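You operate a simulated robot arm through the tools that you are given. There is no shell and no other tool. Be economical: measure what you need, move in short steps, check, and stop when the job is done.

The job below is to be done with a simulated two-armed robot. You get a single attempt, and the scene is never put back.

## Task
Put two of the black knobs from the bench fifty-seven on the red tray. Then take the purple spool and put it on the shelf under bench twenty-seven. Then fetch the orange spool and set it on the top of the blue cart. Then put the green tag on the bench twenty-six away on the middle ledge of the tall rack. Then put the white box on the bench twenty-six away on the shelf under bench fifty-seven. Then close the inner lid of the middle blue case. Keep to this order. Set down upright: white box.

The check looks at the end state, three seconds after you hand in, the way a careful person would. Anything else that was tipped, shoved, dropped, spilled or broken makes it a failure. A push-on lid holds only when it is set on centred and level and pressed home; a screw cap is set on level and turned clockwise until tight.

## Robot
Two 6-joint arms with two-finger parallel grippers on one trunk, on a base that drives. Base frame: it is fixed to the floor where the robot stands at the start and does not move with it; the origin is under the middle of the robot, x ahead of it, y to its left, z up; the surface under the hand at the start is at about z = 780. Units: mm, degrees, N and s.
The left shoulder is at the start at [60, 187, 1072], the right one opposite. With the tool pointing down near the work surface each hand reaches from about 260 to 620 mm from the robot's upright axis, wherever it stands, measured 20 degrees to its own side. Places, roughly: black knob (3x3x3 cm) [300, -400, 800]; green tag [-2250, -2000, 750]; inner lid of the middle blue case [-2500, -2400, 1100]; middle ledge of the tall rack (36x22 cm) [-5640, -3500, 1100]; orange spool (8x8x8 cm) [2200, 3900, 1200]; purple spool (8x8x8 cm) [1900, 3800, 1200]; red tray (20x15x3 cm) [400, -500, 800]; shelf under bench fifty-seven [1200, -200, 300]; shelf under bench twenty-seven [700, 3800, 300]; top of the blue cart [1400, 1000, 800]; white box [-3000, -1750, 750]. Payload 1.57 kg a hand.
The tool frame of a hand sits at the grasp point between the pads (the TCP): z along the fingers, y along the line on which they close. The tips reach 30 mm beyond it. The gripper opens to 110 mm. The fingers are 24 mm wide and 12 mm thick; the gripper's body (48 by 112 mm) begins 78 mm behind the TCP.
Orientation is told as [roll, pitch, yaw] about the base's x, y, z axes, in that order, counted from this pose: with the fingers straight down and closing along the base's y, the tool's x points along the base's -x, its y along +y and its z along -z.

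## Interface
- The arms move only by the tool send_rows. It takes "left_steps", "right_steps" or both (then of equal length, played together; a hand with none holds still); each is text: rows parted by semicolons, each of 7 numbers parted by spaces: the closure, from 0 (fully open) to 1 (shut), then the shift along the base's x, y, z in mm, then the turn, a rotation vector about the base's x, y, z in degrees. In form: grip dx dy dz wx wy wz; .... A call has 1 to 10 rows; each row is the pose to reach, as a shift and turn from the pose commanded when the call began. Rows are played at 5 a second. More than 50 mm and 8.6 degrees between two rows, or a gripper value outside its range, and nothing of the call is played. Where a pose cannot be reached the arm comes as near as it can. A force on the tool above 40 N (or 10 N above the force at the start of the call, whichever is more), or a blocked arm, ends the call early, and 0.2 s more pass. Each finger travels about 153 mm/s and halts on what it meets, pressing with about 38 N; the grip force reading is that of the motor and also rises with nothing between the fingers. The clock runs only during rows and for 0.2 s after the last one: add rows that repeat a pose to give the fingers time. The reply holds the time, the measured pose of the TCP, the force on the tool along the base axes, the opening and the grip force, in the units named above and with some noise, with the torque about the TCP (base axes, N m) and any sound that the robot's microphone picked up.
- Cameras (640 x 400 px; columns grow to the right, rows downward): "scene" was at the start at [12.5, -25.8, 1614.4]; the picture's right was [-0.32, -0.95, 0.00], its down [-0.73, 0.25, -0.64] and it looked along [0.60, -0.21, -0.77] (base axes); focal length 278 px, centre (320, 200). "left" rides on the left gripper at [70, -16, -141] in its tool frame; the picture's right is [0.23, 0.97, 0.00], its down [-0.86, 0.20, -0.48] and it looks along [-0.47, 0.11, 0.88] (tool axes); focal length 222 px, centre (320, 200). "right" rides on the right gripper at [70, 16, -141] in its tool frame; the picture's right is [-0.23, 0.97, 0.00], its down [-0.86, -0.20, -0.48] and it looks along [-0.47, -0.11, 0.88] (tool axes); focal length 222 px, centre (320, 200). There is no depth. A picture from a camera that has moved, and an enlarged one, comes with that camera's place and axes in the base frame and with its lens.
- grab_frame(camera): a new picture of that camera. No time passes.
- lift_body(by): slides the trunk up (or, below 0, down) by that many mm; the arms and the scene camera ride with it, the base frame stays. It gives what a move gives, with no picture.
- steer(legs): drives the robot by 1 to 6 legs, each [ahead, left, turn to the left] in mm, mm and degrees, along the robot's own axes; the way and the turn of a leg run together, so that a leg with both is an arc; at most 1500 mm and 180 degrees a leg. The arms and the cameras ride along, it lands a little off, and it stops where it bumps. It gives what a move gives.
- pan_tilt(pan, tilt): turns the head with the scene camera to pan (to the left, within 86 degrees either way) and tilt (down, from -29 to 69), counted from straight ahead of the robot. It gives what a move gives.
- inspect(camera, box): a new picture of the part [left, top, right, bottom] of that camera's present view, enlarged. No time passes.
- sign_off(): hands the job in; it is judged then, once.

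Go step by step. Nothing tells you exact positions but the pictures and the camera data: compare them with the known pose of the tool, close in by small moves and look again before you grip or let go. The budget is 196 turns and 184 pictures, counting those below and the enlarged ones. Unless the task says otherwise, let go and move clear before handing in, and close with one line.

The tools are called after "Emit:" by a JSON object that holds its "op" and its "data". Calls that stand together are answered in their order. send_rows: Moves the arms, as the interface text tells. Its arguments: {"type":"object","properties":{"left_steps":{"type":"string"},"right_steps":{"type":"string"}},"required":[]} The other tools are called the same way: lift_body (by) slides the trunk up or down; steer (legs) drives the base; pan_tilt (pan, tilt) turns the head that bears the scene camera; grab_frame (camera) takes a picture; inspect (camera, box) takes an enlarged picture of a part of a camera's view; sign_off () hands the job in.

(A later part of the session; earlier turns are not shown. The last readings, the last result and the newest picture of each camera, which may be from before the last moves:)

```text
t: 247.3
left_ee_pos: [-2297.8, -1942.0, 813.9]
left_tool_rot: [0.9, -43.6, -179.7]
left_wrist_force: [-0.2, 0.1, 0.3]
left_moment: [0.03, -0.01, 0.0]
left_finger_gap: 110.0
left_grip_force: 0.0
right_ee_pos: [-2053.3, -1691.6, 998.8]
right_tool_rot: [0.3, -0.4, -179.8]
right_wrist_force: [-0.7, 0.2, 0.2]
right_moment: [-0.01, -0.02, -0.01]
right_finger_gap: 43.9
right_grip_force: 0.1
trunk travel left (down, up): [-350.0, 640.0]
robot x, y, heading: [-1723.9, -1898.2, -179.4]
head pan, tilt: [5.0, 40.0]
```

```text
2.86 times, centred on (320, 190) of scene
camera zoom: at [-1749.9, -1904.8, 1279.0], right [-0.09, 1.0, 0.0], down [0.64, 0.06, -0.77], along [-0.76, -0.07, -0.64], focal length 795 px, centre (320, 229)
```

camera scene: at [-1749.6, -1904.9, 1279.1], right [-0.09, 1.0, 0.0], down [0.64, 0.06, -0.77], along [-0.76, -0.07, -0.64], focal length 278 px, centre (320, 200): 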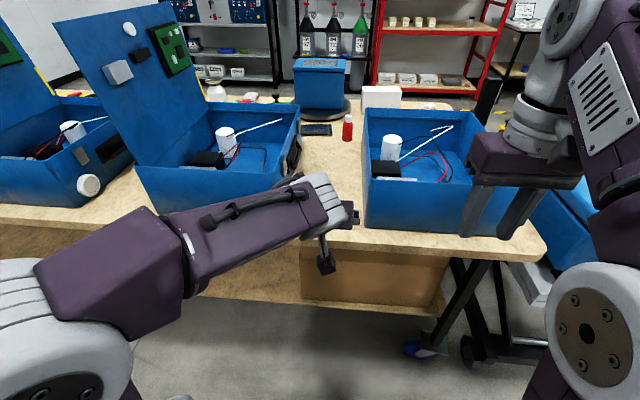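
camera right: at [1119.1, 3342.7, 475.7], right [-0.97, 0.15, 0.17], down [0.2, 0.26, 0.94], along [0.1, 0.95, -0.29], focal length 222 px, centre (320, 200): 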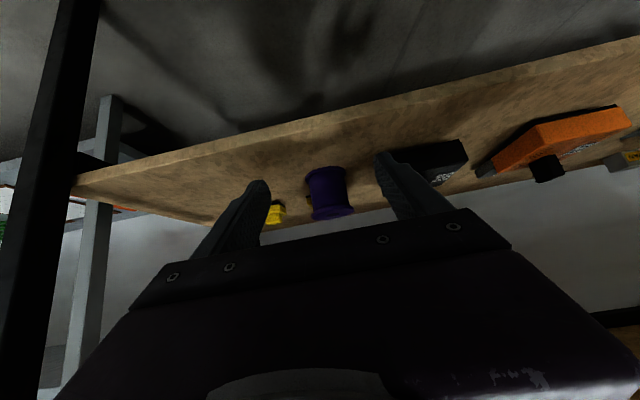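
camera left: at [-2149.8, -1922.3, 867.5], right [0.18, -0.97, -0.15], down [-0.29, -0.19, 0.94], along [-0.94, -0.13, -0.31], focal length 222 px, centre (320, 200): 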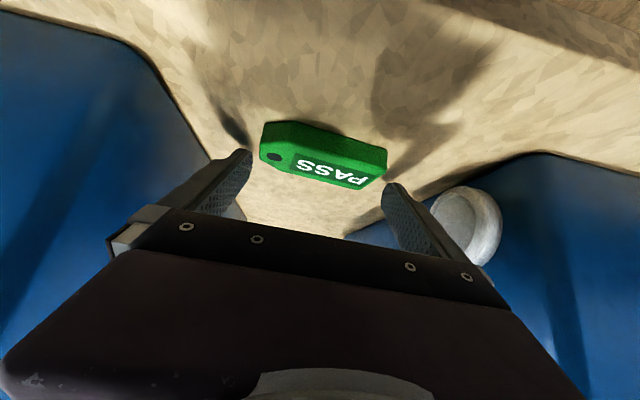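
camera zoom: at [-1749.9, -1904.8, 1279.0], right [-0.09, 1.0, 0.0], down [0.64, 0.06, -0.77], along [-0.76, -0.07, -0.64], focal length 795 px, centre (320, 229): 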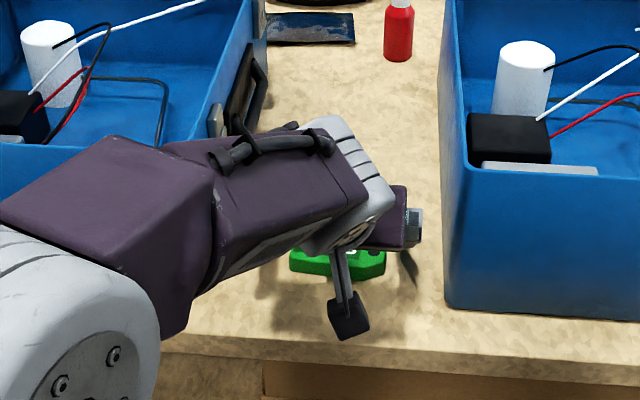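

The tag top appears higher than thought (z≈785) at x≈-2297. I'll shift back slightly, go down ~10 mm and watch the force.

Emit:
{"op": "send_rows", "data": {"left_steps": "0 7 -2 0 0 0 0;0 13 -3 -3 0 0 0;0 13 -3 -7 0 0 0;0 13 -3 -11 0 0 0;0 13 -3 -14 0 0 0;0 13 -3 -14 0 0 0"}}

Emit:
{"op": "grab_frame", "data": {"camera": "left"}}

```text
t: 248.6
left_ee_pos: [-2284.3, -1944.4, 809.8]
left_tool_rot: [0.1, -45.0, -179.2]
left_wrist_force: [7.8, -2.4, 14.1]
left_moment: [0.68, -0.06, -0.57]
left_finger_gap: 107.8
left_grip_force: 0.1
right_ee_pos: [-2051.8, -1692.0, 999.9]
right_tool_rot: [0.3, -0.6, -179.7]
right_wrist_force: [0.7, 1.1, 0.3]
right_moment: [-0.01, 0.01, 0.01]
right_finger_gap: 43.7
right_grip_force: 0.0
trunk travel left (down, up): [-350.0, 640.0]
robot x, y, heading: [-1725.9, -1900.2, -179.7]
head pan, tilt: [5.0, 40.0]
stopped in row 6 (left hand): the force on the tool passed its limit at 42 N (the readings are from after the stop); the commanded pose is now the measured one
```

```text
93 pictures are left
camera left: at [-2135.4, -1924.6, 860.5], right [0.18, -0.97, -0.16], down [-0.27, -0.2, 0.94], along [-0.95, -0.12, -0.29], focal length 222 px, centre (320, 200)
```

left: 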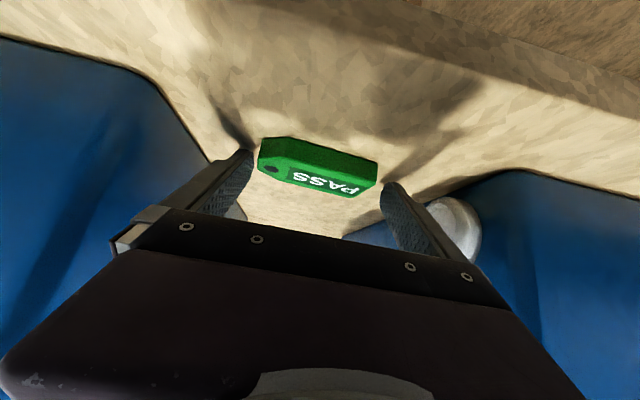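

Table contact; I'll lift 3 mm, centre by +4 mm in y and close.

Emit:
{"op": "send_rows", "data": {"left_steps": "0 0 2 2 0 0 0;0 0 4 2 0 0 0;0.1 0 4 0 0 0 0;0.3 0 4 0 0 0 0;0.6 0 4 0 0 0 0;1 0 4 0 0 0 0;1 0 4 0 0 0 0;1 0 4 0 0 0 0"}}

Emit:
{"op": "grab_frame", "data": {"camera": "left"}}

```text
t: 250.4
left_ee_pos: [-2286.0, -1937.9, 810.4]
left_tool_rot: [0.0, -44.9, -179.3]
left_wrist_force: [-2.6, 9.7, 23.4]
left_moment: [1.33, 0.38, 0.0]
left_finger_gap: 87.1
left_grip_force: 38.7
right_ee_pos: [-2051.3, -1689.6, 999.2]
right_tool_rot: [0.4, -0.5, -179.7]
right_wrist_force: [0.0, -0.8, 0.6]
right_moment: [0.01, -0.01, 0.02]
right_finger_gap: 44.2
right_grip_force: 0.1
trunk travel left (down, up): [-350.0, 640.0]
robot x, y, heading: [-1724.0, -1898.2, -179.8]
head pan, tilt: [5.0, 40.0]
```

```text
92 pictures are left
camera left: at [-2136.5, -1919.3, 860.5], right [0.17, -0.97, -0.16], down [-0.27, -0.2, 0.94], along [-0.95, -0.12, -0.29], focal length 222 px, centre (320, 200)
```

left: 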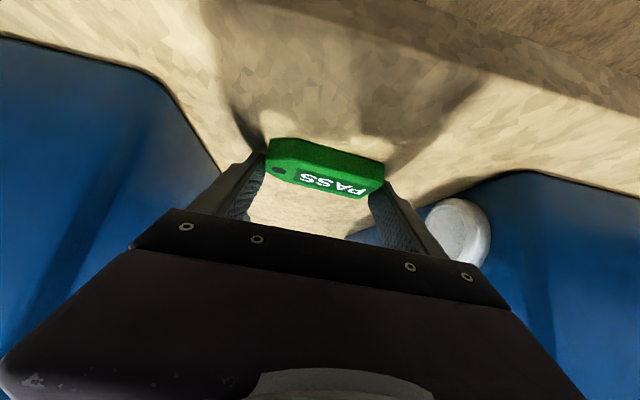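

Gripped at 87 mm. Lift slowly and check.

Emit:
{"op": "send_rows", "data": {"left_steps": "1 0 0 8 0 0 0;1 0 0 20 0 0 0;1 0 0 45 0 0 0;1 0 0 80 0 0 0;1 20 0 110 0 0 0;1 20 0 110 0 0 0"}}

Emit:
{"op": "grab_frame", "data": {"camera": "left"}}

```text
t: 251.8
left_ee_pos: [-2266.9, -1938.2, 917.7]
left_tool_rot: [0.2, -44.3, -179.3]
left_wrist_force: [0.0, 0.2, -0.5]
left_moment: [-0.01, 0.0, 0.03]
left_finger_gap: 86.9
left_grip_force: 37.9
right_ee_pos: [-2054.8, -1692.1, 999.5]
right_tool_rot: [0.3, -0.4, -179.7]
right_wrist_force: [0.3, -0.1, 0.4]
right_moment: [0.02, 0.0, -0.03]
right_finger_gap: 44.1
right_grip_force: 0.0
trunk travel left (down, up): [-350.0, 640.0]
robot x, y, heading: [-1725.9, -1898.2, -179.7]
head pan, tilt: [5.0, 40.0]
```

```text
91 pictures are left
camera left: at [-2118.0, -1920.6, 969.2], right [0.18, -0.97, -0.16], down [-0.27, -0.2, 0.94], along [-0.95, -0.12, -0.3], focal length 222 px, centre (320, 200)
```

left: 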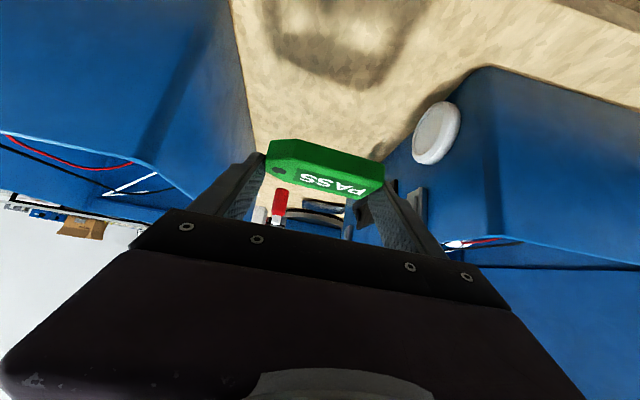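

The tag is held flat. I'll raise the trunk and drive around the north of the lift table towards the tall rack.

Emit:
{"op": "lift_body", "data": {"by": 350}}

Emit:
{"op": "steer", "data": {"legs": [[-450, 0, 0], [0, -1440, 0], [400, 0, 0]]}}

Emit:
{"op": "pan_tilt", "data": {"pan": 10, "tilt": 25}}

Emit:
{"op": "grab_frame", "data": {"camera": "scene"}}

```text
t: 255.2
left_ee_pos: [-2266.1, -1938.3, 1267.6]
left_tool_rot: [0.2, -44.5, -179.3]
left_wrist_force: [0.2, 0.7, -1.1]
left_moment: [0.03, -0.01, -0.01]
left_finger_gap: 86.6
left_grip_force: 38.2
right_ee_pos: [-2052.7, -1691.6, 1348.9]
right_tool_rot: [0.3, -0.4, -179.7]
right_wrist_force: [-0.1, 1.1, 0.0]
right_moment: [0.02, 0.01, 0.01]
right_finger_gap: 44.1
right_grip_force: 0.1
trunk travel left (down, up): [-700.0, 290.0]
robot x, y, heading: [-1727.0, -1890.1, -179.5]
head pan, tilt: [5.0, 40.0]
```

```text
t: 266.8
left_ee_pos: [-2234.8, -495.6, 1269.4]
left_tool_rot: [0.2, -44.6, -179.1]
left_wrist_force: [-0.1, -0.2, -0.6]
left_moment: [0.02, 0.02, 0.0]
left_finger_gap: 85.5
left_grip_force: 38.3
right_ee_pos: [-2023.3, -247.0, 1350.4]
right_tool_rot: [0.3, -0.4, -179.4]
right_wrist_force: [-0.1, 0.4, -0.8]
right_moment: [0.0, -0.01, -0.03]
right_finger_gap: 44.0
right_grip_force: 0.1
trunk travel left (down, up): [-700.0, 290.0]
robot x, y, heading: [-1694.1, -449.5, -179.5]
head pan, tilt: [5.0, 40.0]
```

```text
t: 267.6
left_ee_pos: [-2237.1, -495.9, 1266.4]
left_tool_rot: [0.2, -44.4, -179.2]
left_wrist_force: [-1.0, -0.6, -0.5]
left_moment: [-0.03, -0.03, 0.01]
left_finger_gap: 85.2
left_grip_force: 37.8
right_ee_pos: [-2024.3, -247.3, 1348.7]
right_tool_rot: [0.2, -0.4, -179.5]
right_wrist_force: [-0.1, 0.4, -0.6]
right_moment: [-0.01, -0.01, 0.03]
right_finger_gap: 43.9
right_grip_force: 0.0
trunk travel left (down, up): [-700.0, 290.0]
robot x, y, heading: [-1696.5, -452.7, -179.2]
head pan, tilt: [10.0, 25.0]
```

```text
90 pictures are left
camera scene: at [-1727.1, -468.0, 1652.3], right [-0.18, 0.98, 0.0], down [0.42, 0.08, -0.91], along [-0.89, -0.17, -0.42], focal length 278 px, centre (320, 200)
```

scene: 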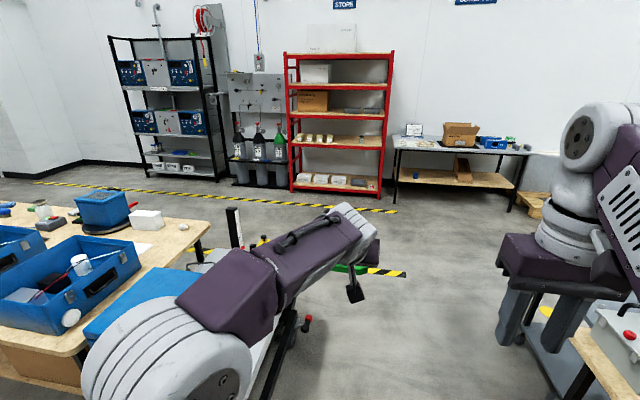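

The way west is clear. The finger gap has crept from 87 to 85 mm, so I'll check the grip on the tag before going on.

Emit:
{"op": "grab_frame", "data": {"camera": "left"}}

```text
89 pictures are left
camera left: at [-2088.8, -476.5, 1319.0], right [0.18, -0.97, -0.16], down [-0.27, -0.2, 0.94], along [-0.95, -0.13, -0.3], focal length 222 px, centre (320, 200)
```

left: 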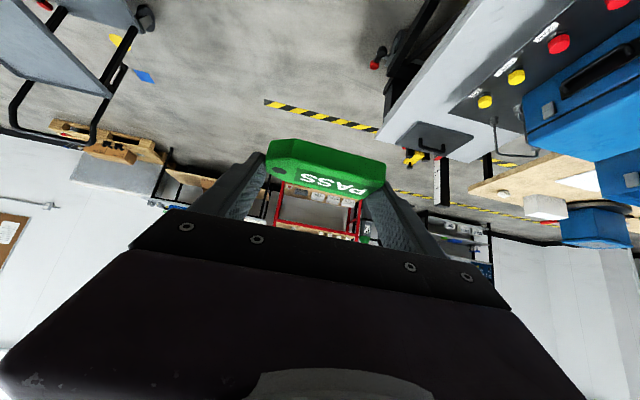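

Still secure. Continue to the rack.

Emit:
{"op": "steer", "data": {"legs": [[1500, 0, 0], [1050, 0, 0], [0, 1500, 0], [0, 1480, -0.7]]}}

Emit:
{"op": "pan_tilt", "data": {"pan": 0, "tilt": 25}}

Emit:
{"op": "grab_frame", "data": {"camera": "scene"}}

Emit:
{"op": "grab_frame", "data": {"camera": "left"}}

```text
t: 294.0
left_ee_pos: [-4787.5, -3500.5, 1267.1]
left_tool_rot: [0.3, -44.5, 180.0]
left_wrist_force: [-0.3, -0.4, -0.1]
left_moment: [0.03, -0.01, 0.0]
left_finger_gap: 84.8
left_grip_force: 38.1
right_ee_pos: [-4571.0, -3255.7, 1349.5]
right_tool_rot: [0.4, -0.4, 179.4]
right_wrist_force: [0.1, 0.5, 0.4]
right_moment: [0.0, -0.02, 0.0]
right_finger_gap: 44.0
right_grip_force: 0.0
trunk travel left (down, up): [-700.0, 290.0]
robot x, y, heading: [-4247.7, -3463.1, 179.4]
head pan, tilt: [10.0, 25.0]
```

```text
t: 294.8
left_ee_pos: [-4787.6, -3501.1, 1267.8]
left_tool_rot: [0.2, -44.5, 180.0]
left_wrist_force: [-1.3, -0.1, -1.2]
left_moment: [0.01, -0.02, -0.02]
left_finger_gap: 84.5
left_grip_force: 38.3
right_ee_pos: [-4570.9, -3254.9, 1349.5]
right_tool_rot: [0.3, -0.4, 179.5]
right_wrist_force: [-0.4, 0.1, 0.8]
right_moment: [0.0, -0.04, 0.0]
right_finger_gap: 44.0
right_grip_force: 0.1
trunk travel left (down, up): [-700.0, 290.0]
robot x, y, heading: [-4243.2, -3461.5, 179.6]
head pan, tilt: [0.0, 25.0]
```

```text
88 pictures are left
camera scene: at [-4277.7, -3465.8, 1652.4], right [0.01, 1.0, 0.0], down [0.42, 0.0, -0.91], along [-0.91, 0.01, -0.42], focal length 278 px, centre (320, 200)
```

scene: 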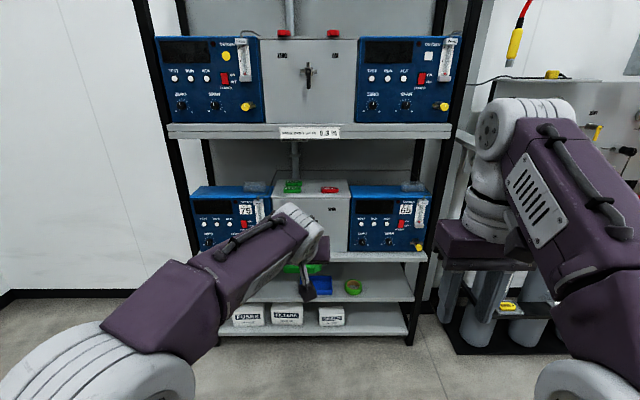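

```text
87 pictures are left
camera left: at [-4638.4, -3484.2, 1319.2], right [0.16, -0.97, -0.16], down [-0.27, -0.2, 0.94], along [-0.95, -0.11, -0.3], focal length 222 px, centre (320, 200)
```

left: 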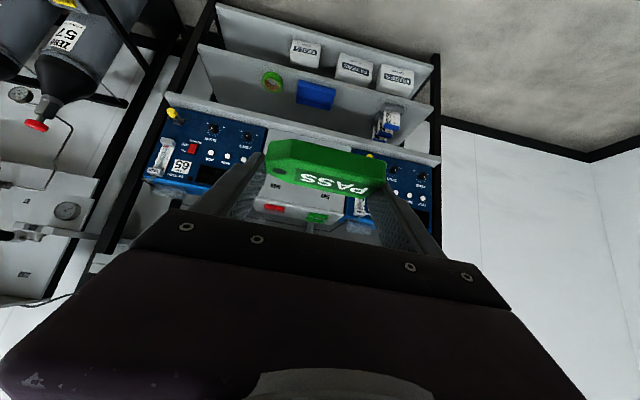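

Emit:
{"op": "inspect", "data": {"camera": "scene", "box": [180, 110, 460, 285]}}

```text
2.29 times, centred on (320, 198) of scene
camera zoom: at [-4277.7, -3465.8, 1652.4], right [0.01, 1.0, 0.0], down [0.42, 0.0, -0.91], along [-0.91, 0.01, -0.42], focal length 636 px, centre (320, 206)
```

zoom: 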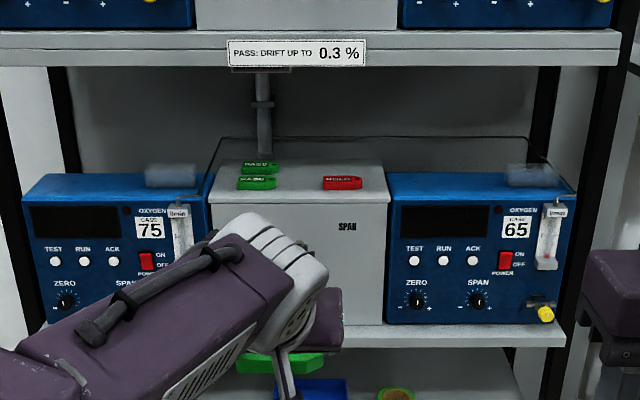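

The middle ledge is the grey unit's top (x from about -5489 to -5740, y centre -3494, z≈1100), with other tags on it. I'll set the tag on its free front strip: lower the hand first, then drive up.

Emit:
{"op": "send_rows", "data": {"left_steps": "1 0 3 -35 0 0 0;1 0 6 -70 0 0 0;1 0 7 -95 0 0 0;1 0 7 -95 0 0 0"}}

Emit:
{"op": "steer", "data": {"legs": [[600, 0, 0.4]]}}

Emit:
{"op": "grab_frame", "data": {"camera": "scene"}}

Emit:
{"op": "grab_frame", "data": {"camera": "left"}}

```text
t: 295.8
left_ee_pos: [-4786.7, -3494.1, 1171.6]
left_tool_rot: [0.2, -44.5, 180.0]
left_wrist_force: [-0.1, -0.1, -1.1]
left_moment: [-0.02, -0.02, 0.0]
left_finger_gap: 84.5
left_grip_force: 37.8
right_ee_pos: [-4570.6, -3256.2, 1349.3]
right_tool_rot: [0.3, -0.4, 179.4]
right_wrist_force: [-0.3, -0.2, -0.9]
right_moment: [0.02, 0.0, -0.04]
right_finger_gap: 43.9
right_grip_force: 0.0
trunk travel left (down, up): [-700.0, 290.0]
robot x, y, heading: [-4245.2, -3462.6, 179.5]
head pan, tilt: [0.0, 25.0]
```

```text
t: 299.1
left_ee_pos: [-5386.5, -3493.7, 1172.5]
left_tool_rot: [0.1, -44.4, -179.7]
left_wrist_force: [-0.6, 1.1, 0.1]
left_moment: [0.03, 0.02, -0.01]
left_finger_gap: 84.7
left_grip_force: 38.5
right_ee_pos: [-5171.2, -3255.5, 1350.3]
right_tool_rot: [0.3, -0.5, 179.7]
right_wrist_force: [-0.7, -0.2, 0.4]
right_moment: [-0.02, 0.0, -0.02]
right_finger_gap: 43.9
right_grip_force: 0.2
trunk travel left (down, up): [-700.0, 290.0]
robot x, y, heading: [-4847.0, -3460.5, 179.9]
head pan, tilt: [0.0, 25.0]
```

```text
85 pictures are left
camera scene: at [-4877.5, -3463.2, 1652.4], right [0.0, 1.0, 0.0], down [0.42, 0.0, -0.91], along [-0.91, 0.0, -0.42], focal length 278 px, centre (320, 200)
```

scene: 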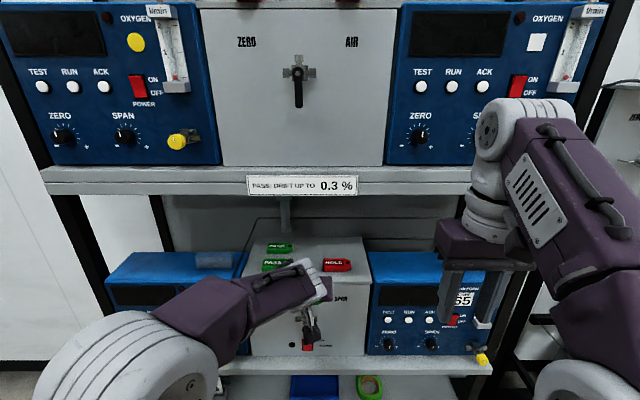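

```text
84 pictures are left
camera left: at [-5238.1, -3476.1, 1223.9], right [0.17, -0.97, -0.16], down [-0.27, -0.2, 0.94], along [-0.95, -0.12, -0.3], focal length 222 px, centre (320, 200)
```

left: 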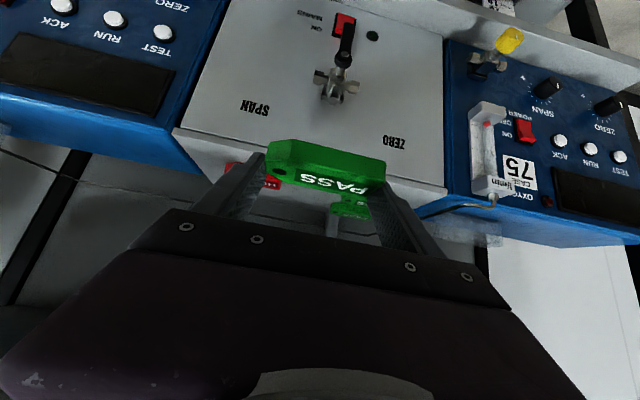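

I'll reach in above the front strip, between the green and red tags, and look again before lowering.

Emit:
{"op": "send_rows", "data": {"left_steps": "1 -40 -2 0 0 0 0;1 -80 -4 0 0 0 0;1 -115 -6 -5 0 0 0;1 -135 -6 -15 0 0 0;1 -135 -6 -20 0 0 0;1 -135 -6 -20 0 0 0"}}

Emit:
{"op": "grab_frame", "data": {"camera": "left"}}

Emit:
{"op": "inspect", "data": {"camera": "scene", "box": [230, 220, 390, 330]}}

```text
t: 300.6
left_ee_pos: [-5522.4, -3499.8, 1151.9]
left_tool_rot: [0.2, -44.5, -179.9]
left_wrist_force: [-0.2, 0.2, -0.4]
left_moment: [0.01, 0.01, 0.0]
left_finger_gap: 85.0
left_grip_force: 38.1
right_ee_pos: [-5173.3, -3255.9, 1349.3]
right_tool_rot: [0.3, -0.3, 179.7]
right_wrist_force: [-0.2, 0.3, 0.6]
right_moment: [0.0, -0.01, -0.01]
right_finger_gap: 44.0
right_grip_force: 0.1
trunk travel left (down, up): [-700.0, 290.0]
robot x, y, heading: [-4845.9, -3466.7, 180.1]
head pan, tilt: [0.0, 25.0]
```

```text
83 pictures are left
camera left: at [-5373.9, -3482.2, 1203.8], right [0.17, -0.97, -0.16], down [-0.27, -0.2, 0.94], along [-0.95, -0.12, -0.3], focal length 222 px, centre (320, 200)
```

left: 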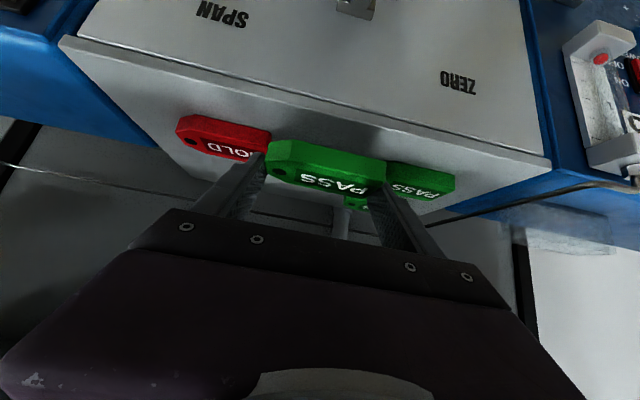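

```text
3.64 times, centred on (310, 275) of scene
camera zoom: at [-4878.3, -3463.2, 1652.4], right [0.0, 1.0, 0.0], down [0.42, 0.0, -0.91], along [-0.91, 0.0, -0.42], focal length 1012 px, centre (356, -73)
```

zoom: 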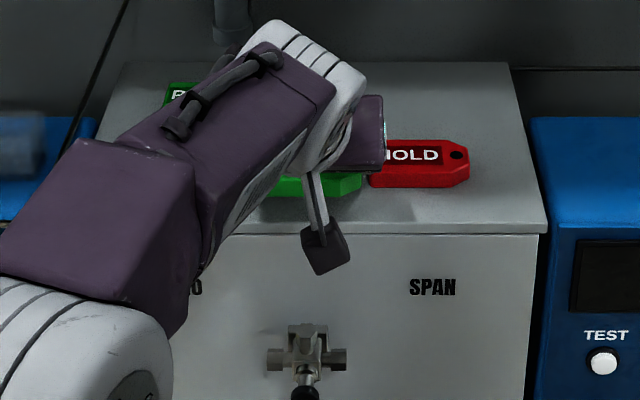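

The module top is z≈1089 with its edge at x≈-5503; the tag is well over the strip. Lower until contact.

Emit:
{"op": "send_rows", "data": {"left_steps": "1 0 0 -10 0 0 0;1 0 0 -18 0 0 0;1 0 0 -23 0 0 0;1 0 0 -26 0 0 0;1 0 0 -28 0 0 0;1 0 0 -30 0 0 0"}}

Emit:
{"op": "grab_frame", "data": {"camera": "left"}}

```text
t: 301.9
left_ee_pos: [-5522.7, -3498.9, 1121.0]
left_tool_rot: [0.3, -44.5, -179.8]
left_wrist_force: [1.1, -0.5, -0.2]
left_moment: [0.0, -0.01, -0.02]
left_finger_gap: 84.7
left_grip_force: 37.8
right_ee_pos: [-5172.7, -3254.7, 1350.9]
right_tool_rot: [0.3, -0.4, 179.8]
right_wrist_force: [-0.2, 0.0, -0.1]
right_moment: [-0.03, -0.03, 0.01]
right_finger_gap: 44.3
right_grip_force: 0.0
trunk travel left (down, up): [-700.0, 290.0]
robot x, y, heading: [-4848.2, -3459.7, 179.6]
head pan, tilt: [0.0, 25.0]
```

```text
81 pictures are left
camera left: at [-5373.7, -3482.2, 1173.5], right [0.17, -0.97, -0.16], down [-0.27, -0.2, 0.94], along [-0.95, -0.12, -0.3], focal length 222 px, centre (320, 200)
```

left: 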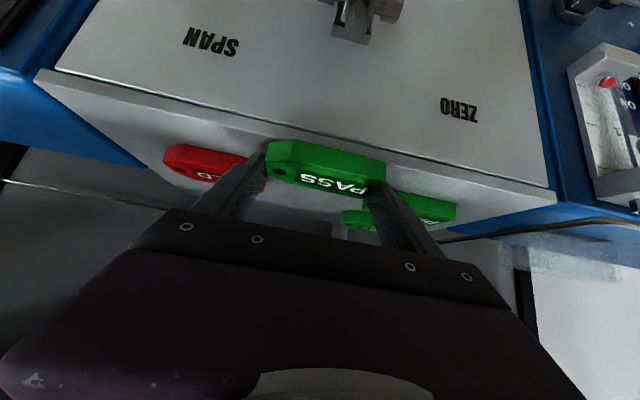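

Emit:
{"op": "send_rows", "data": {"left_steps": "1 0 0 -3 0 0 0;1 0 0 -6 0 0 0;1 0 0 -8 0 0 0;1 0 0 -10 0 0 0;1 0 0 -12 0 0 0;1 0 0 -14 0 0 0"}}

Emit:
{"op": "grab_frame", "data": {"camera": "left"}}

```text
t: 303.2
left_ee_pos: [-5525.1, -3498.3, 1119.3]
left_tool_rot: [-0.1, -46.0, -179.8]
left_wrist_force: [4.2, -1.4, 10.8]
left_moment: [-0.06, -0.11, 0.02]
left_finger_gap: 84.7
left_grip_force: 38.0
right_ee_pos: [-5172.3, -3254.7, 1349.5]
right_tool_rot: [0.3, -0.5, 179.8]
right_wrist_force: [0.0, 0.5, 0.2]
right_moment: [0.06, 0.02, 0.02]
right_finger_gap: 44.3
right_grip_force: 0.1
trunk travel left (down, up): [-700.0, 290.0]
robot x, y, heading: [-4846.0, -3461.5, 180.2]
head pan, tilt: [0.0, 25.0]
stopped in row 6 (left hand): the force on the tool passed its limit at 41 N (the readings are from after the stop); the commanded pose is now the measured one
```

```text
80 pictures are left
camera left: at [-5375.0, -3481.9, 1168.1], right [0.16, -0.97, -0.16], down [-0.25, -0.2, 0.95], along [-0.95, -0.11, -0.28], focal length 222 px, centre (320, 200)
```

left: 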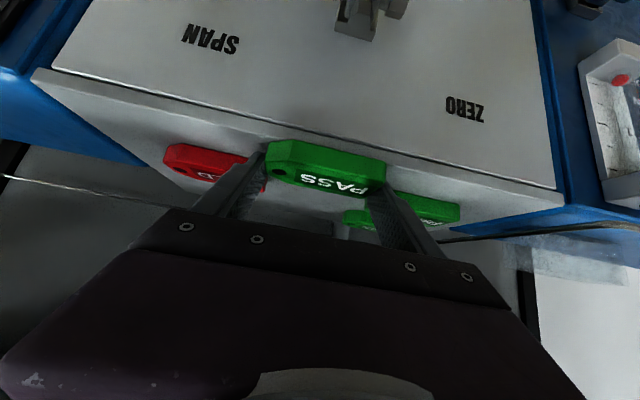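

Contact. Open slightly and withdraw straight back and up.

Emit:
{"op": "send_rows", "data": {"left_steps": "0.6 0 0 1 0 0 0;0.3 0 0 1 0 0 0;0.12 0 0 1 0 0 0;0.12 0 0 1 0 0 0;0.12 8 0 9 0 0 0;0.12 28 0 28 0 0 0;0.12 60 0 50 0 0 0;0.12 100 0 60 0 0 0;0.12 140 0 60 0 0 0;0.12 160 0 60 0 0 0"}}

Emit:
{"op": "grab_frame", "data": {"camera": "left"}}

Emit:
{"op": "steer", "data": {"legs": [[-500, 0, 0]]}}

Emit:
{"op": "inspect", "data": {"camera": "scene", "box": [200, 120, 440, 270]}}

```text
t: 305.4
left_ee_pos: [-5364.2, -3499.7, 1176.4]
left_tool_rot: [-0.1, -45.4, -179.8]
left_wrist_force: [0.3, -0.2, -0.5]
left_moment: [-0.04, -0.03, -0.01]
left_finger_gap: 96.6
left_grip_force: 0.2
right_ee_pos: [-5172.2, -3254.7, 1348.9]
right_tool_rot: [0.3, -0.5, 179.9]
right_wrist_force: [0.6, 0.3, 0.3]
right_moment: [0.04, -0.01, 0.03]
right_finger_gap: 44.1
right_grip_force: 0.0
trunk travel left (down, up): [-700.0, 290.0]
robot x, y, heading: [-4848.2, -3464.6, 179.9]
head pan, tilt: [0.0, 25.0]
```

```text
79 pictures are left
camera left: at [-5214.3, -3483.0, 1226.5], right [0.16, -0.97, -0.16], down [-0.26, -0.2, 0.94], along [-0.95, -0.11, -0.28], focal length 222 px, centre (320, 200)
```

left: 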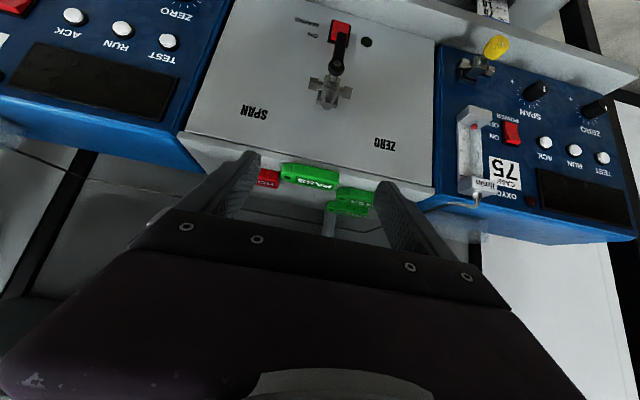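

```text
t: 308.3
left_ee_pos: [-4867.0, -3499.0, 1177.3]
left_tool_rot: [0.0, -45.5, -179.9]
left_wrist_force: [1.2, -0.2, -0.5]
left_moment: [0.04, 0.01, 0.0]
left_finger_gap: 96.6
left_grip_force: 0.1
right_ee_pos: [-4675.6, -3254.8, 1349.3]
right_tool_rot: [0.3, -0.4, 179.8]
right_wrist_force: [-0.1, -0.4, 0.5]
right_moment: [-0.04, 0.0, 0.01]
right_finger_gap: 43.9
right_grip_force: 0.1
trunk travel left (down, up): [-700.0, 290.0]
robot x, y, heading: [-4347.3, -3462.3, 180.0]
head pan, tilt: [0.0, 25.0]
```

```text
2.67 times, centred on (320, 195) of scene
camera zoom: at [-4381.3, -3464.5, 1652.3], right [0.0, 1.0, 0.0], down [0.42, 0.0, -0.91], along [-0.91, 0.0, -0.42], focal length 742 px, centre (320, 213)
```

zoom: 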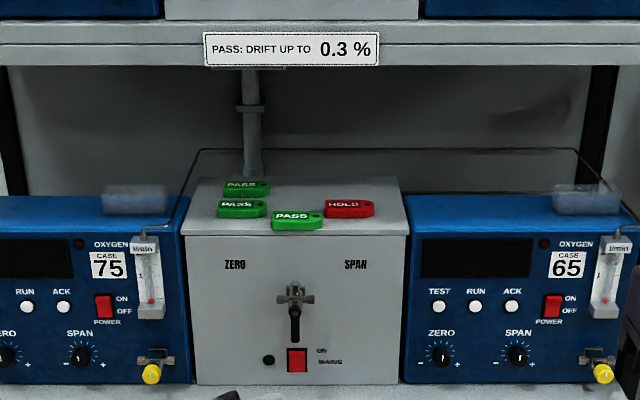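

The tag lies flat on the ledge. Next is the white box; I'll turn round and drive to the bench's west side.

Emit:
{"op": "steer", "data": {"legs": [[0, 0, 180], [0, 1500, 0], [450, 180, 0]]}}

Emit:
{"op": "pan_tilt", "data": {"pan": 0, "tilt": 35}}

Emit:
{"op": "grab_frame", "data": {"camera": "scene"}}

```text
t: 325.7
left_ee_pos: [-3395.9, -1723.2, 1177.6]
left_tool_rot: [0.0, -45.4, 0.7]
left_wrist_force: [0.3, 0.6, -0.5]
left_moment: [0.0, 0.02, -0.02]
left_finger_gap: 96.5
left_grip_force: 0.0
right_ee_pos: [-3586.2, -1969.5, 1349.1]
right_tool_rot: [0.3, -0.4, 0.3]
right_wrist_force: [0.2, 0.3, -0.5]
right_moment: [0.03, -0.01, 0.01]
right_finger_gap: 44.1
right_grip_force: 0.0
trunk travel left (down, up): [-700.0, 290.0]
robot x, y, heading: [-3913.7, -1766.7, 0.4]
head pan, tilt: [0.0, 25.0]
```

```text
t: 326.4
left_ee_pos: [-3395.0, -1723.7, 1177.9]
left_tool_rot: [0.1, -45.4, 0.8]
left_wrist_force: [0.0, 0.1, -0.2]
left_moment: [0.0, 0.0, -0.01]
left_finger_gap: 97.1
left_grip_force: 0.0
right_ee_pos: [-3584.6, -1969.1, 1349.4]
right_tool_rot: [0.4, -0.5, 0.4]
right_wrist_force: [0.5, 0.1, 0.7]
right_moment: [-0.03, 0.03, 0.0]
right_finger_gap: 44.3
right_grip_force: 0.1
trunk travel left (down, up): [-700.0, 290.0]
robot x, y, heading: [-3921.0, -1763.9, 0.2]
head pan, tilt: [0.0, 35.0]
```

```text
77 pictures are left
camera scene: at [-3885.5, -1765.7, 1636.6], right [0.01, -1.0, 0.0], down [-0.57, 0.0, -0.82], along [0.82, 0.01, -0.57], focal length 278 px, centre (320, 200)
```

scene: 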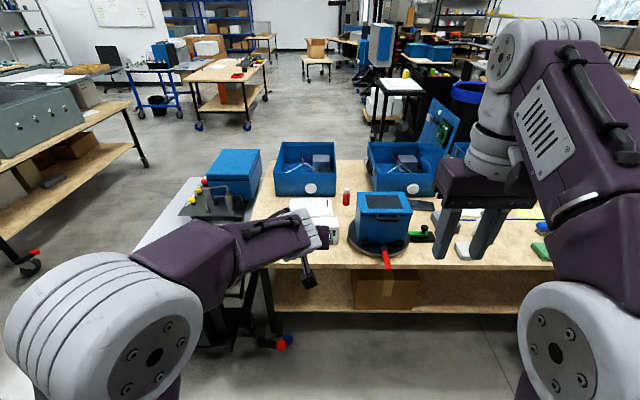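

Emit:
{"op": "inspect", "data": {"camera": "scene", "box": [230, 140, 470, 320]}}

Emit:
{"op": "grab_frame", "data": {"camera": "left"}}

```text
2.22 times, centred on (350, 230) of scene
camera zoom: at [-3885.5, -1765.7, 1636.6], right [0.01, -1.0, 0.0], down [-0.57, 0.0, -0.82], along [0.82, 0.01, -0.57], focal length 619 px, centre (253, 133)
```

zoom: 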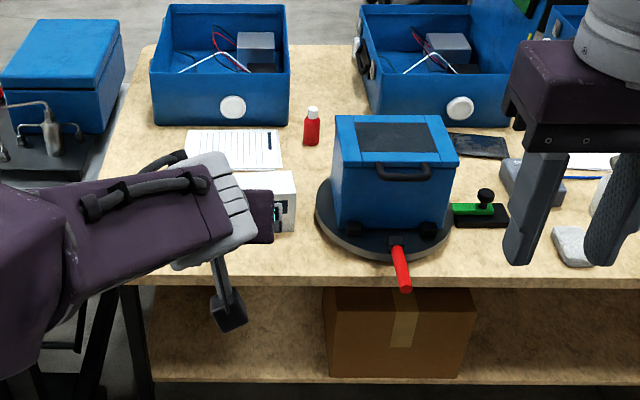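

```text
75 pictures are left
camera left: at [-3544.5, -1741.1, 1226.4], right [-0.17, 0.97, -0.16], down [0.26, 0.2, 0.94], along [0.95, 0.12, -0.29], focal length 222 px, centre (320, 200)
```

left: 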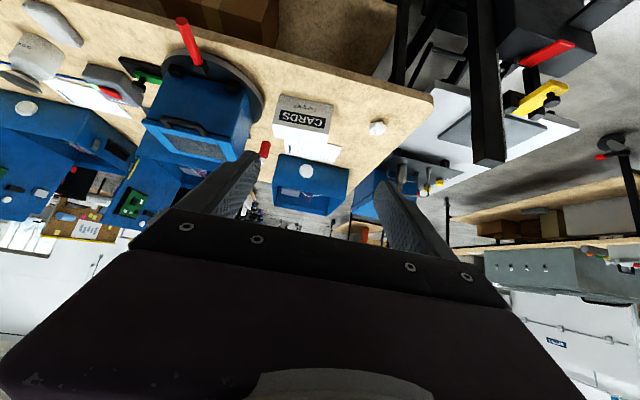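

The white "CARDS" box is near [-2950, -1756], about 170 mm long in y, its narrow side along x. Best taken from its north end with the robot facing south, so I'll turn right and place the base west of the bench.

Emit:
{"op": "steer", "data": {"legs": [[0, 0, -90.3], [-380, 0, 0], [0, 500, 0]]}}

Emit:
{"op": "pan_tilt", "data": {"pan": 45, "tilt": 45}}

Emit:
{"op": "grab_frame", "data": {"camera": "scene"}}

```text
t: 335.2
left_ee_pos: [-3376.0, -1901.0, 1177.8]
left_tool_rot: [0.0, -45.4, -89.3]
left_wrist_force: [0.6, -0.6, 0.3]
left_moment: [-0.03, 0.01, 0.01]
left_finger_gap: 96.9
left_grip_force: 0.0
right_ee_pos: [-3622.0, -1710.6, 1349.7]
right_tool_rot: [0.3, -0.4, -89.6]
right_wrist_force: [0.0, -0.5, -0.5]
right_moment: [0.02, 0.03, -0.01]
right_finger_gap: 44.2
right_grip_force: 0.0
trunk travel left (down, up): [-700.0, 290.0]
robot x, y, heading: [-3419.3, -1382.5, -89.2]
head pan, tilt: [0.0, 35.0]
```

```text
t: 336.3
left_ee_pos: [-3375.8, -1901.6, 1177.3]
left_tool_rot: [0.0, -45.5, -89.2]
left_wrist_force: [-0.5, 1.4, -0.7]
left_moment: [0.05, 0.01, 0.0]
left_finger_gap: 96.9
left_grip_force: 0.3
right_ee_pos: [-3621.3, -1710.6, 1348.9]
right_tool_rot: [0.3, -0.5, -89.6]
right_wrist_force: [0.0, -0.2, -0.3]
right_moment: [0.03, 0.0, -0.01]
right_finger_gap: 43.9
right_grip_force: 0.0
trunk travel left (down, up): [-700.0, 290.0]
robot x, y, heading: [-3419.8, -1378.7, -89.4]
head pan, tilt: [45.0, 45.0]
```

```text
74 pictures are left
camera scene: at [-3361.3, -1380.2, 1621.8], right [-0.7, -0.71, 0.0], down [-0.5, 0.5, -0.71], along [0.5, -0.5, -0.71], focal length 278 px, centre (320, 200)
```

scene: 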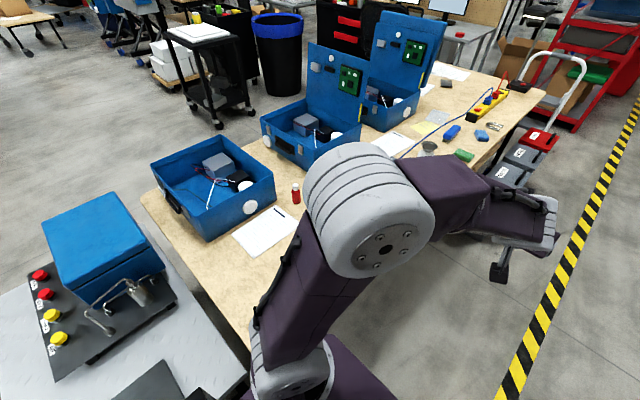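

The upper arm hides the box; I'll back up a little, then swing the left hand over towards the box's north end and use its camera.

Emit:
{"op": "steer", "data": {"legs": [[-130, 0, -0.6]]}}

Emit:
{"op": "send_rows", "data": {"left_steps": "0 45 10 0 0 0 0;0 90 20 0 0 0 0;0 135 30 0 0 0 0;0 180 40 0 0 0 0;0 225 50 0 0 0 0;0 270 60 0 0 0 0;0 315 75 0 0 0 0;0 360 90 0 0 0 0;0 400 105 0 0 0 0;0 430 120 0 0 0 0"}}

Emit:
{"op": "grab_frame", "data": {"camera": "left"}}

Emit:
{"op": "grab_frame", "data": {"camera": "scene"}}

```text
t: 337.6
left_ee_pos: [-3380.3, -1770.5, 1175.2]
left_tool_rot: [0.0, -45.3, -89.6]
left_wrist_force: [-0.5, 0.0, 0.1]
left_moment: [-0.01, 0.02, 0.0]
left_finger_gap: 96.8
left_grip_force: 0.1
right_ee_pos: [-3625.8, -1580.4, 1349.1]
right_tool_rot: [0.2, -0.3, -90.0]
right_wrist_force: [0.1, 0.3, 0.2]
right_moment: [0.0, -0.01, 0.03]
right_finger_gap: 43.8
right_grip_force: 0.2
trunk travel left (down, up): [-700.0, 290.0]
robot x, y, heading: [-3421.2, -1251.0, -89.9]
head pan, tilt: [45.0, 45.0]
```

```text
t: 339.8
left_ee_pos: [-2949.3, -1647.6, 1175.7]
left_tool_rot: [-0.1, -45.4, -89.7]
left_wrist_force: [-0.2, -0.1, -0.2]
left_moment: [-0.01, 0.0, 0.0]
left_finger_gap: 110.1
left_grip_force: 0.1
right_ee_pos: [-3624.8, -1577.3, 1349.4]
right_tool_rot: [0.2, -0.5, -90.1]
right_wrist_force: [1.0, 0.5, 0.2]
right_moment: [-0.02, 0.04, -0.02]
right_finger_gap: 43.9
right_grip_force: 0.1
trunk travel left (down, up): [-700.0, 290.0]
robot x, y, heading: [-3417.4, -1248.0, -89.9]
head pan, tilt: [45.0, 45.0]
```

```text
73 pictures are left
camera left: at [-2965.9, -1499.7, 1225.8], right [0.97, 0.17, -0.16], down [0.2, -0.26, 0.94], along [0.11, -0.95, -0.28], focal length 222 px, centre (320, 200)
```

left: 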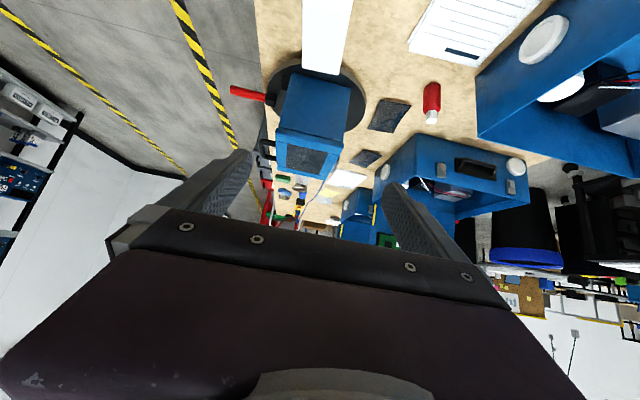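

```text
72 pictures are left
camera scene: at [-3360.4, -1248.9, 1621.7], right [-0.71, -0.71, 0.0], down [-0.5, 0.5, -0.71], along [0.5, -0.5, -0.71], focal length 278 px, centre (320, 200)
```

scene: 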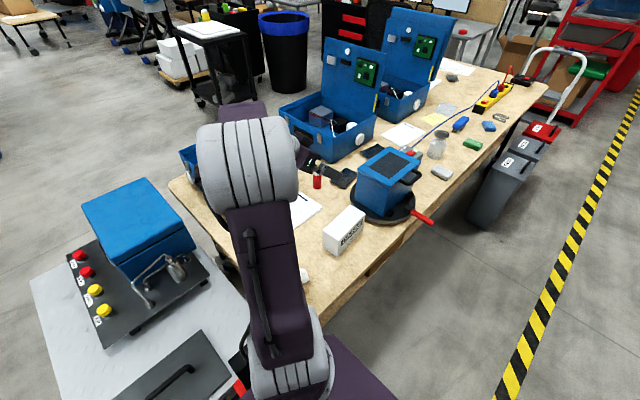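

Emit:
{"op": "inspect", "data": {"camera": "scene", "box": [290, 180, 410, 270]}}

```text
4.44 times, centred on (350, 225) of scene
camera zoom: at [-3360.4, -1248.9, 1621.7], right [-0.71, -0.71, 0.0], down [-0.5, 0.5, -0.71], along [0.5, -0.5, -0.71], focal length 1237 px, centre (187, 89)
```

zoom: 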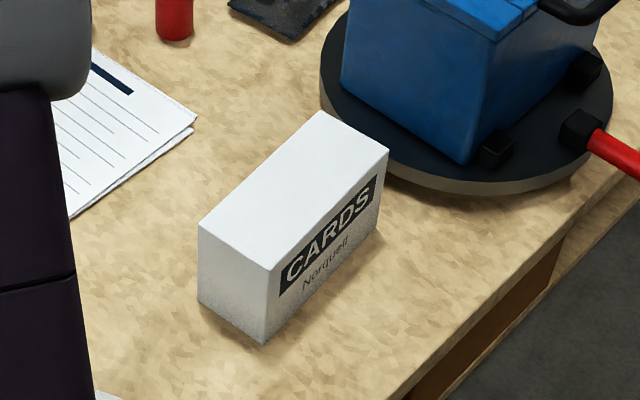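

The CARDS box measures about 69×157×97 mm, centre [-2968, -1766], turned ~5°. I'll turn the hand 5°, align it over the box's north end, and lower the trunk.

Emit:
{"op": "send_rows", "data": {"left_steps": "0 -8 15 0 0 0 2.5;0 -15 20 0 0 0 5;0 -15 20 0 0 0 5"}}

Emit:
{"op": "lift_body", "data": {"by": -310}}

Emit:
{"op": "grab_frame", "data": {"camera": "left"}}

Emit:
{"op": "grab_frame", "data": {"camera": "scene"}}

```text
t: 340.6
left_ee_pos: [-2965.1, -1630.3, 1176.7]
left_tool_rot: [0.0, -45.5, -84.6]
left_wrist_force: [0.1, -0.7, -0.4]
left_moment: [0.01, 0.01, 0.0]
left_finger_gap: 109.9
left_grip_force: 0.0
right_ee_pos: [-3625.1, -1578.5, 1351.0]
right_tool_rot: [0.3, -0.3, -90.2]
right_wrist_force: [-0.7, -0.4, 0.0]
right_moment: [0.03, -0.01, 0.03]
right_finger_gap: 44.1
right_grip_force: 0.2
trunk travel left (down, up): [-700.0, 290.0]
robot x, y, heading: [-3419.7, -1250.3, -90.0]
head pan, tilt: [45.0, 45.0]
```

```text
t: 343.7
left_ee_pos: [-2965.9, -1629.9, 868.0]
left_tool_rot: [0.0, -45.5, -84.6]
left_wrist_force: [0.6, -0.4, -0.7]
left_moment: [0.01, -0.03, 0.01]
left_finger_gap: 110.1
left_grip_force: 0.1
right_ee_pos: [-3625.5, -1577.7, 1040.2]
right_tool_rot: [0.3, -0.4, -90.1]
right_wrist_force: [-0.6, -1.0, -1.0]
right_moment: [0.0, -0.02, -0.04]
right_finger_gap: 44.1
right_grip_force: 0.1
trunk travel left (down, up): [-390.0, 600.0]
robot x, y, heading: [-3417.2, -1249.4, -89.9]
head pan, tilt: [45.0, 45.0]
```

```text
70 pictures are left
camera left: at [-2995.3, -1482.1, 916.5], right [0.95, 0.25, -0.16], down [0.22, -0.24, 0.94], along [0.2, -0.94, -0.28], focal length 222 px, centre (320, 200)
```

left: 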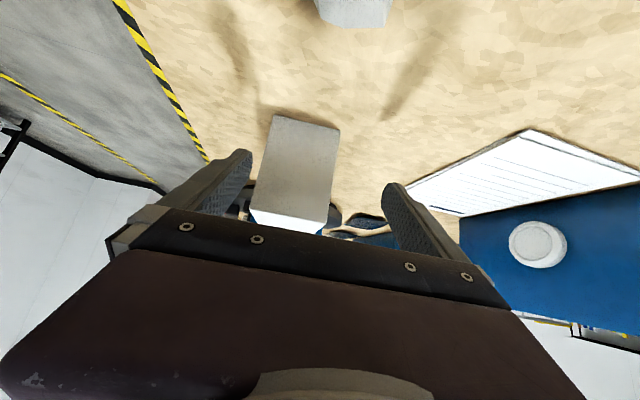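

```text
69 pictures are left
camera scene: at [-3361.7, -1249.3, 1311.8], right [-0.71, -0.71, 0.0], down [-0.5, 0.5, -0.71], along [0.5, -0.5, -0.71], focal length 278 px, centre (320, 200)
```

scene: 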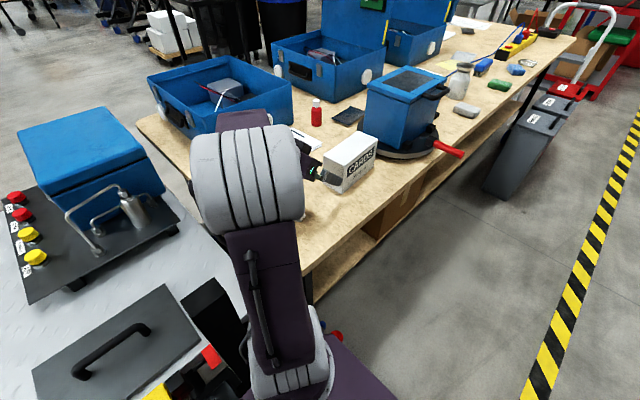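

I'll come down, shift a few mm west and slide forward around the box.

Emit:
{"op": "send_rows", "data": {"left_steps": "0 -14 0 -15 0 0 0;0 -16 0 -33 0 0 0;0 -14 -30 -35 0 0 0;0 -11 -60 -36 0 0 0;0 -9 -90 -36 0 0 0;0 -7 -115 -36 0 0 0;0 -7 -115 -36 0 0 0"}}

Emit:
{"op": "grab_frame", "data": {"camera": "left"}}

Emit:
{"op": "inspect", "data": {"camera": "scene", "box": [280, 110, 400, 210]}}

```text
t: 345.3
left_ee_pos: [-2972.4, -1744.6, 831.0]
left_tool_rot: [0.0, -45.4, -84.6]
left_wrist_force: [0.2, 1.3, 2.3]
left_moment: [0.14, 0.09, -0.03]
left_finger_gap: 109.8
left_grip_force: 0.1
right_ee_pos: [-3625.5, -1577.9, 1039.5]
right_tool_rot: [0.4, -0.4, -90.1]
right_wrist_force: [-0.3, 0.0, -1.1]
right_moment: [-0.05, -0.01, -0.04]
right_finger_gap: 43.9
right_grip_force: 0.1
trunk travel left (down, up): [-390.0, 600.0]
robot x, y, heading: [-3420.9, -1253.2, -89.9]
head pan, tilt: [45.0, 45.0]
```

```text
68 pictures are left
camera left: at [-3002.6, -1597.1, 880.4], right [0.95, 0.25, -0.16], down [0.22, -0.24, 0.95], along [0.2, -0.94, -0.28], focal length 222 px, centre (320, 200)
```

left: 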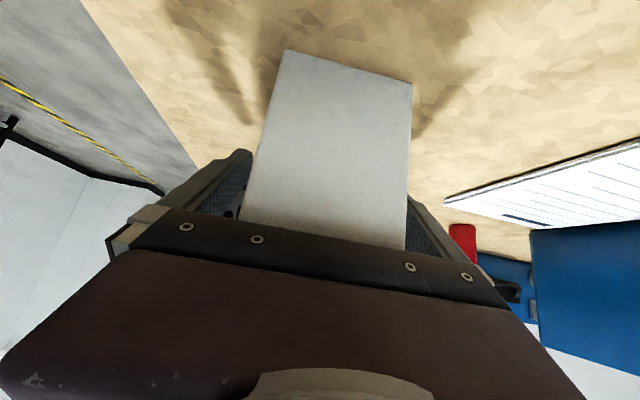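

```text
4.00 times, centred on (340, 160) of scene
camera zoom: at [-3362.0, -1248.8, 1311.8], right [-0.71, -0.71, 0.0], down [-0.5, 0.5, -0.71], along [0.5, -0.5, -0.71], focal length 1114 px, centre (240, 360)
```

zoom: 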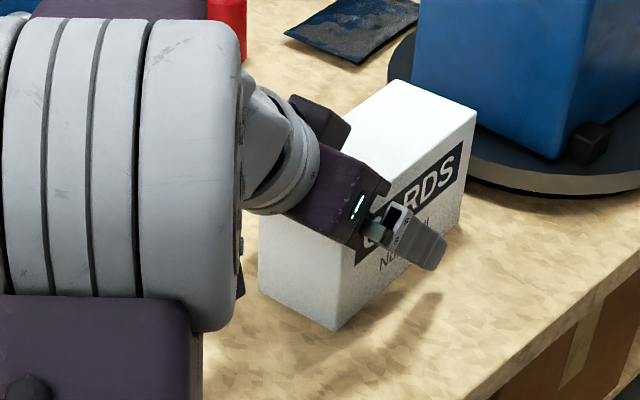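

Nearly there, perhaps just touching the box's top edge. I'll raise 4 mm, shift 5 mm east and close.

Emit:
{"op": "send_rows", "data": {"left_steps": "0 2 2 4 0 0 0;0 5 2 5 0 0 0;0.2 5 2 5 0 0 0;0.4 5 2 5 0 0 0;0.6 5 2 5 0 0 0;1 5 2 5 0 0 0;1 5 2 5 0 0 0;1 5 2 5 0 0 0"}}

Emit:
{"op": "grab_frame", "data": {"camera": "left"}}

```text
t: 347.1
left_ee_pos: [-2966.9, -1741.7, 835.9]
left_tool_rot: [0.0, -45.4, -84.6]
left_wrist_force: [1.0, -0.7, 0.6]
left_moment: [0.14, 0.13, -0.03]
left_finger_gap: 69.7
left_grip_force: 38.2
right_ee_pos: [-3625.2, -1577.3, 1040.3]
right_tool_rot: [0.2, -0.3, -90.1]
right_wrist_force: [-0.1, 0.0, 0.5]
right_moment: [0.02, 0.02, 0.02]
right_finger_gap: 44.1
right_grip_force: 0.1
trunk travel left (down, up): [-390.0, 600.0]
robot x, y, heading: [-3418.8, -1246.9, -89.5]
head pan, tilt: [45.0, 45.0]
```

```text
66 pictures are left
camera left: at [-2997.4, -1595.2, 885.1], right [0.95, 0.25, -0.16], down [0.22, -0.24, 0.94], along [0.2, -0.94, -0.28], focal length 222 px, centre (320, 200)
```

left: 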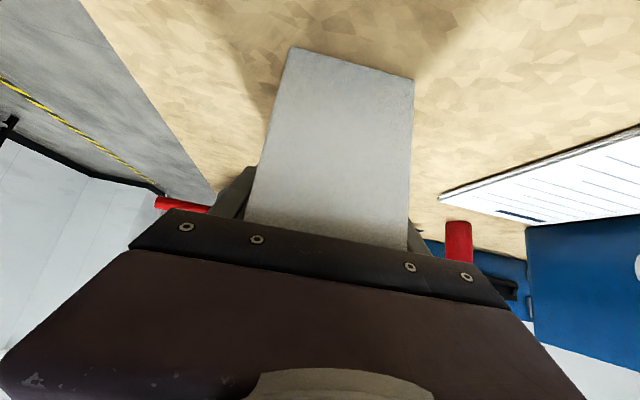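

Gripped at 69.7 mm. Lift a little and check that it stays level.

Emit:
{"op": "send_rows", "data": {"left_steps": "1 0 0 10 0 0 0;1 0 0 30 0 0 0;1 0 0 55 0 0 0;1 0 0 55 0 0 0"}}

Emit:
{"op": "grab_frame", "data": {"camera": "left"}}

Emit:
{"op": "inspect", "data": {"camera": "scene", "box": [280, 90, 400, 190]}}

```text
t: 348.1
left_ee_pos: [-2967.0, -1743.4, 891.1]
left_tool_rot: [-0.1, -45.3, -84.6]
left_wrist_force: [0.0, -0.3, -2.5]
left_moment: [0.06, 0.0, -0.02]
left_finger_gap: 70.0
left_grip_force: 38.3
right_ee_pos: [-3624.9, -1579.4, 1039.5]
right_tool_rot: [0.3, -0.4, -90.2]
right_wrist_force: [-0.4, 0.7, 0.4]
right_moment: [0.02, 0.01, -0.01]
right_finger_gap: 44.0
right_grip_force: 0.1
trunk travel left (down, up): [-390.0, 600.0]
robot x, y, heading: [-3416.7, -1251.5, -90.0]
head pan, tilt: [45.0, 45.0]
```

```text
65 pictures are left
camera left: at [-2996.9, -1595.9, 940.2], right [0.95, 0.25, -0.16], down [0.22, -0.24, 0.94], along [0.2, -0.94, -0.29], focal length 222 px, centre (320, 200)
```

left: 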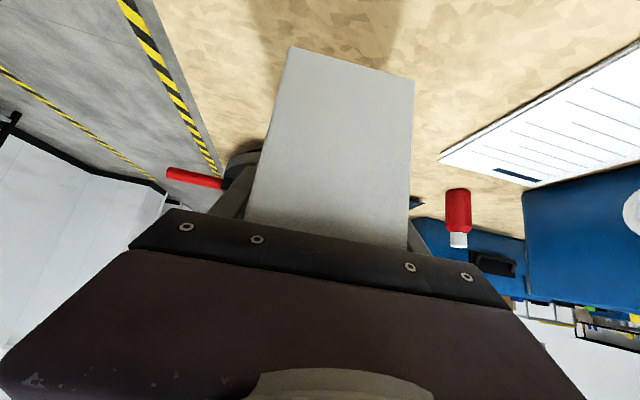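

```text
4.00 times, centred on (340, 140) of scene
camera zoom: at [-3361.1, -1249.9, 1311.7], right [-0.71, -0.71, 0.0], down [-0.5, 0.5, -0.71], along [0.5, -0.5, -0.71], focal length 1114 px, centre (240, 440)
```

zoom: 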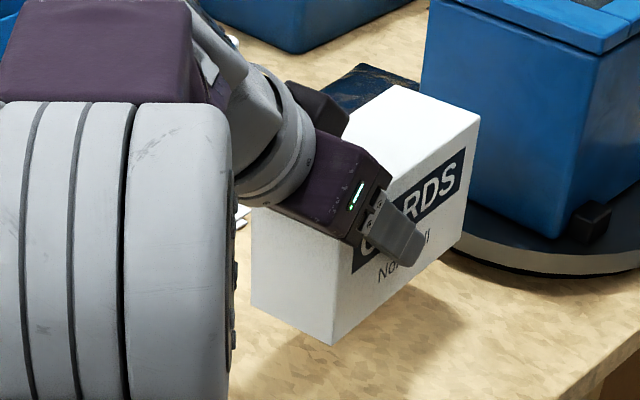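

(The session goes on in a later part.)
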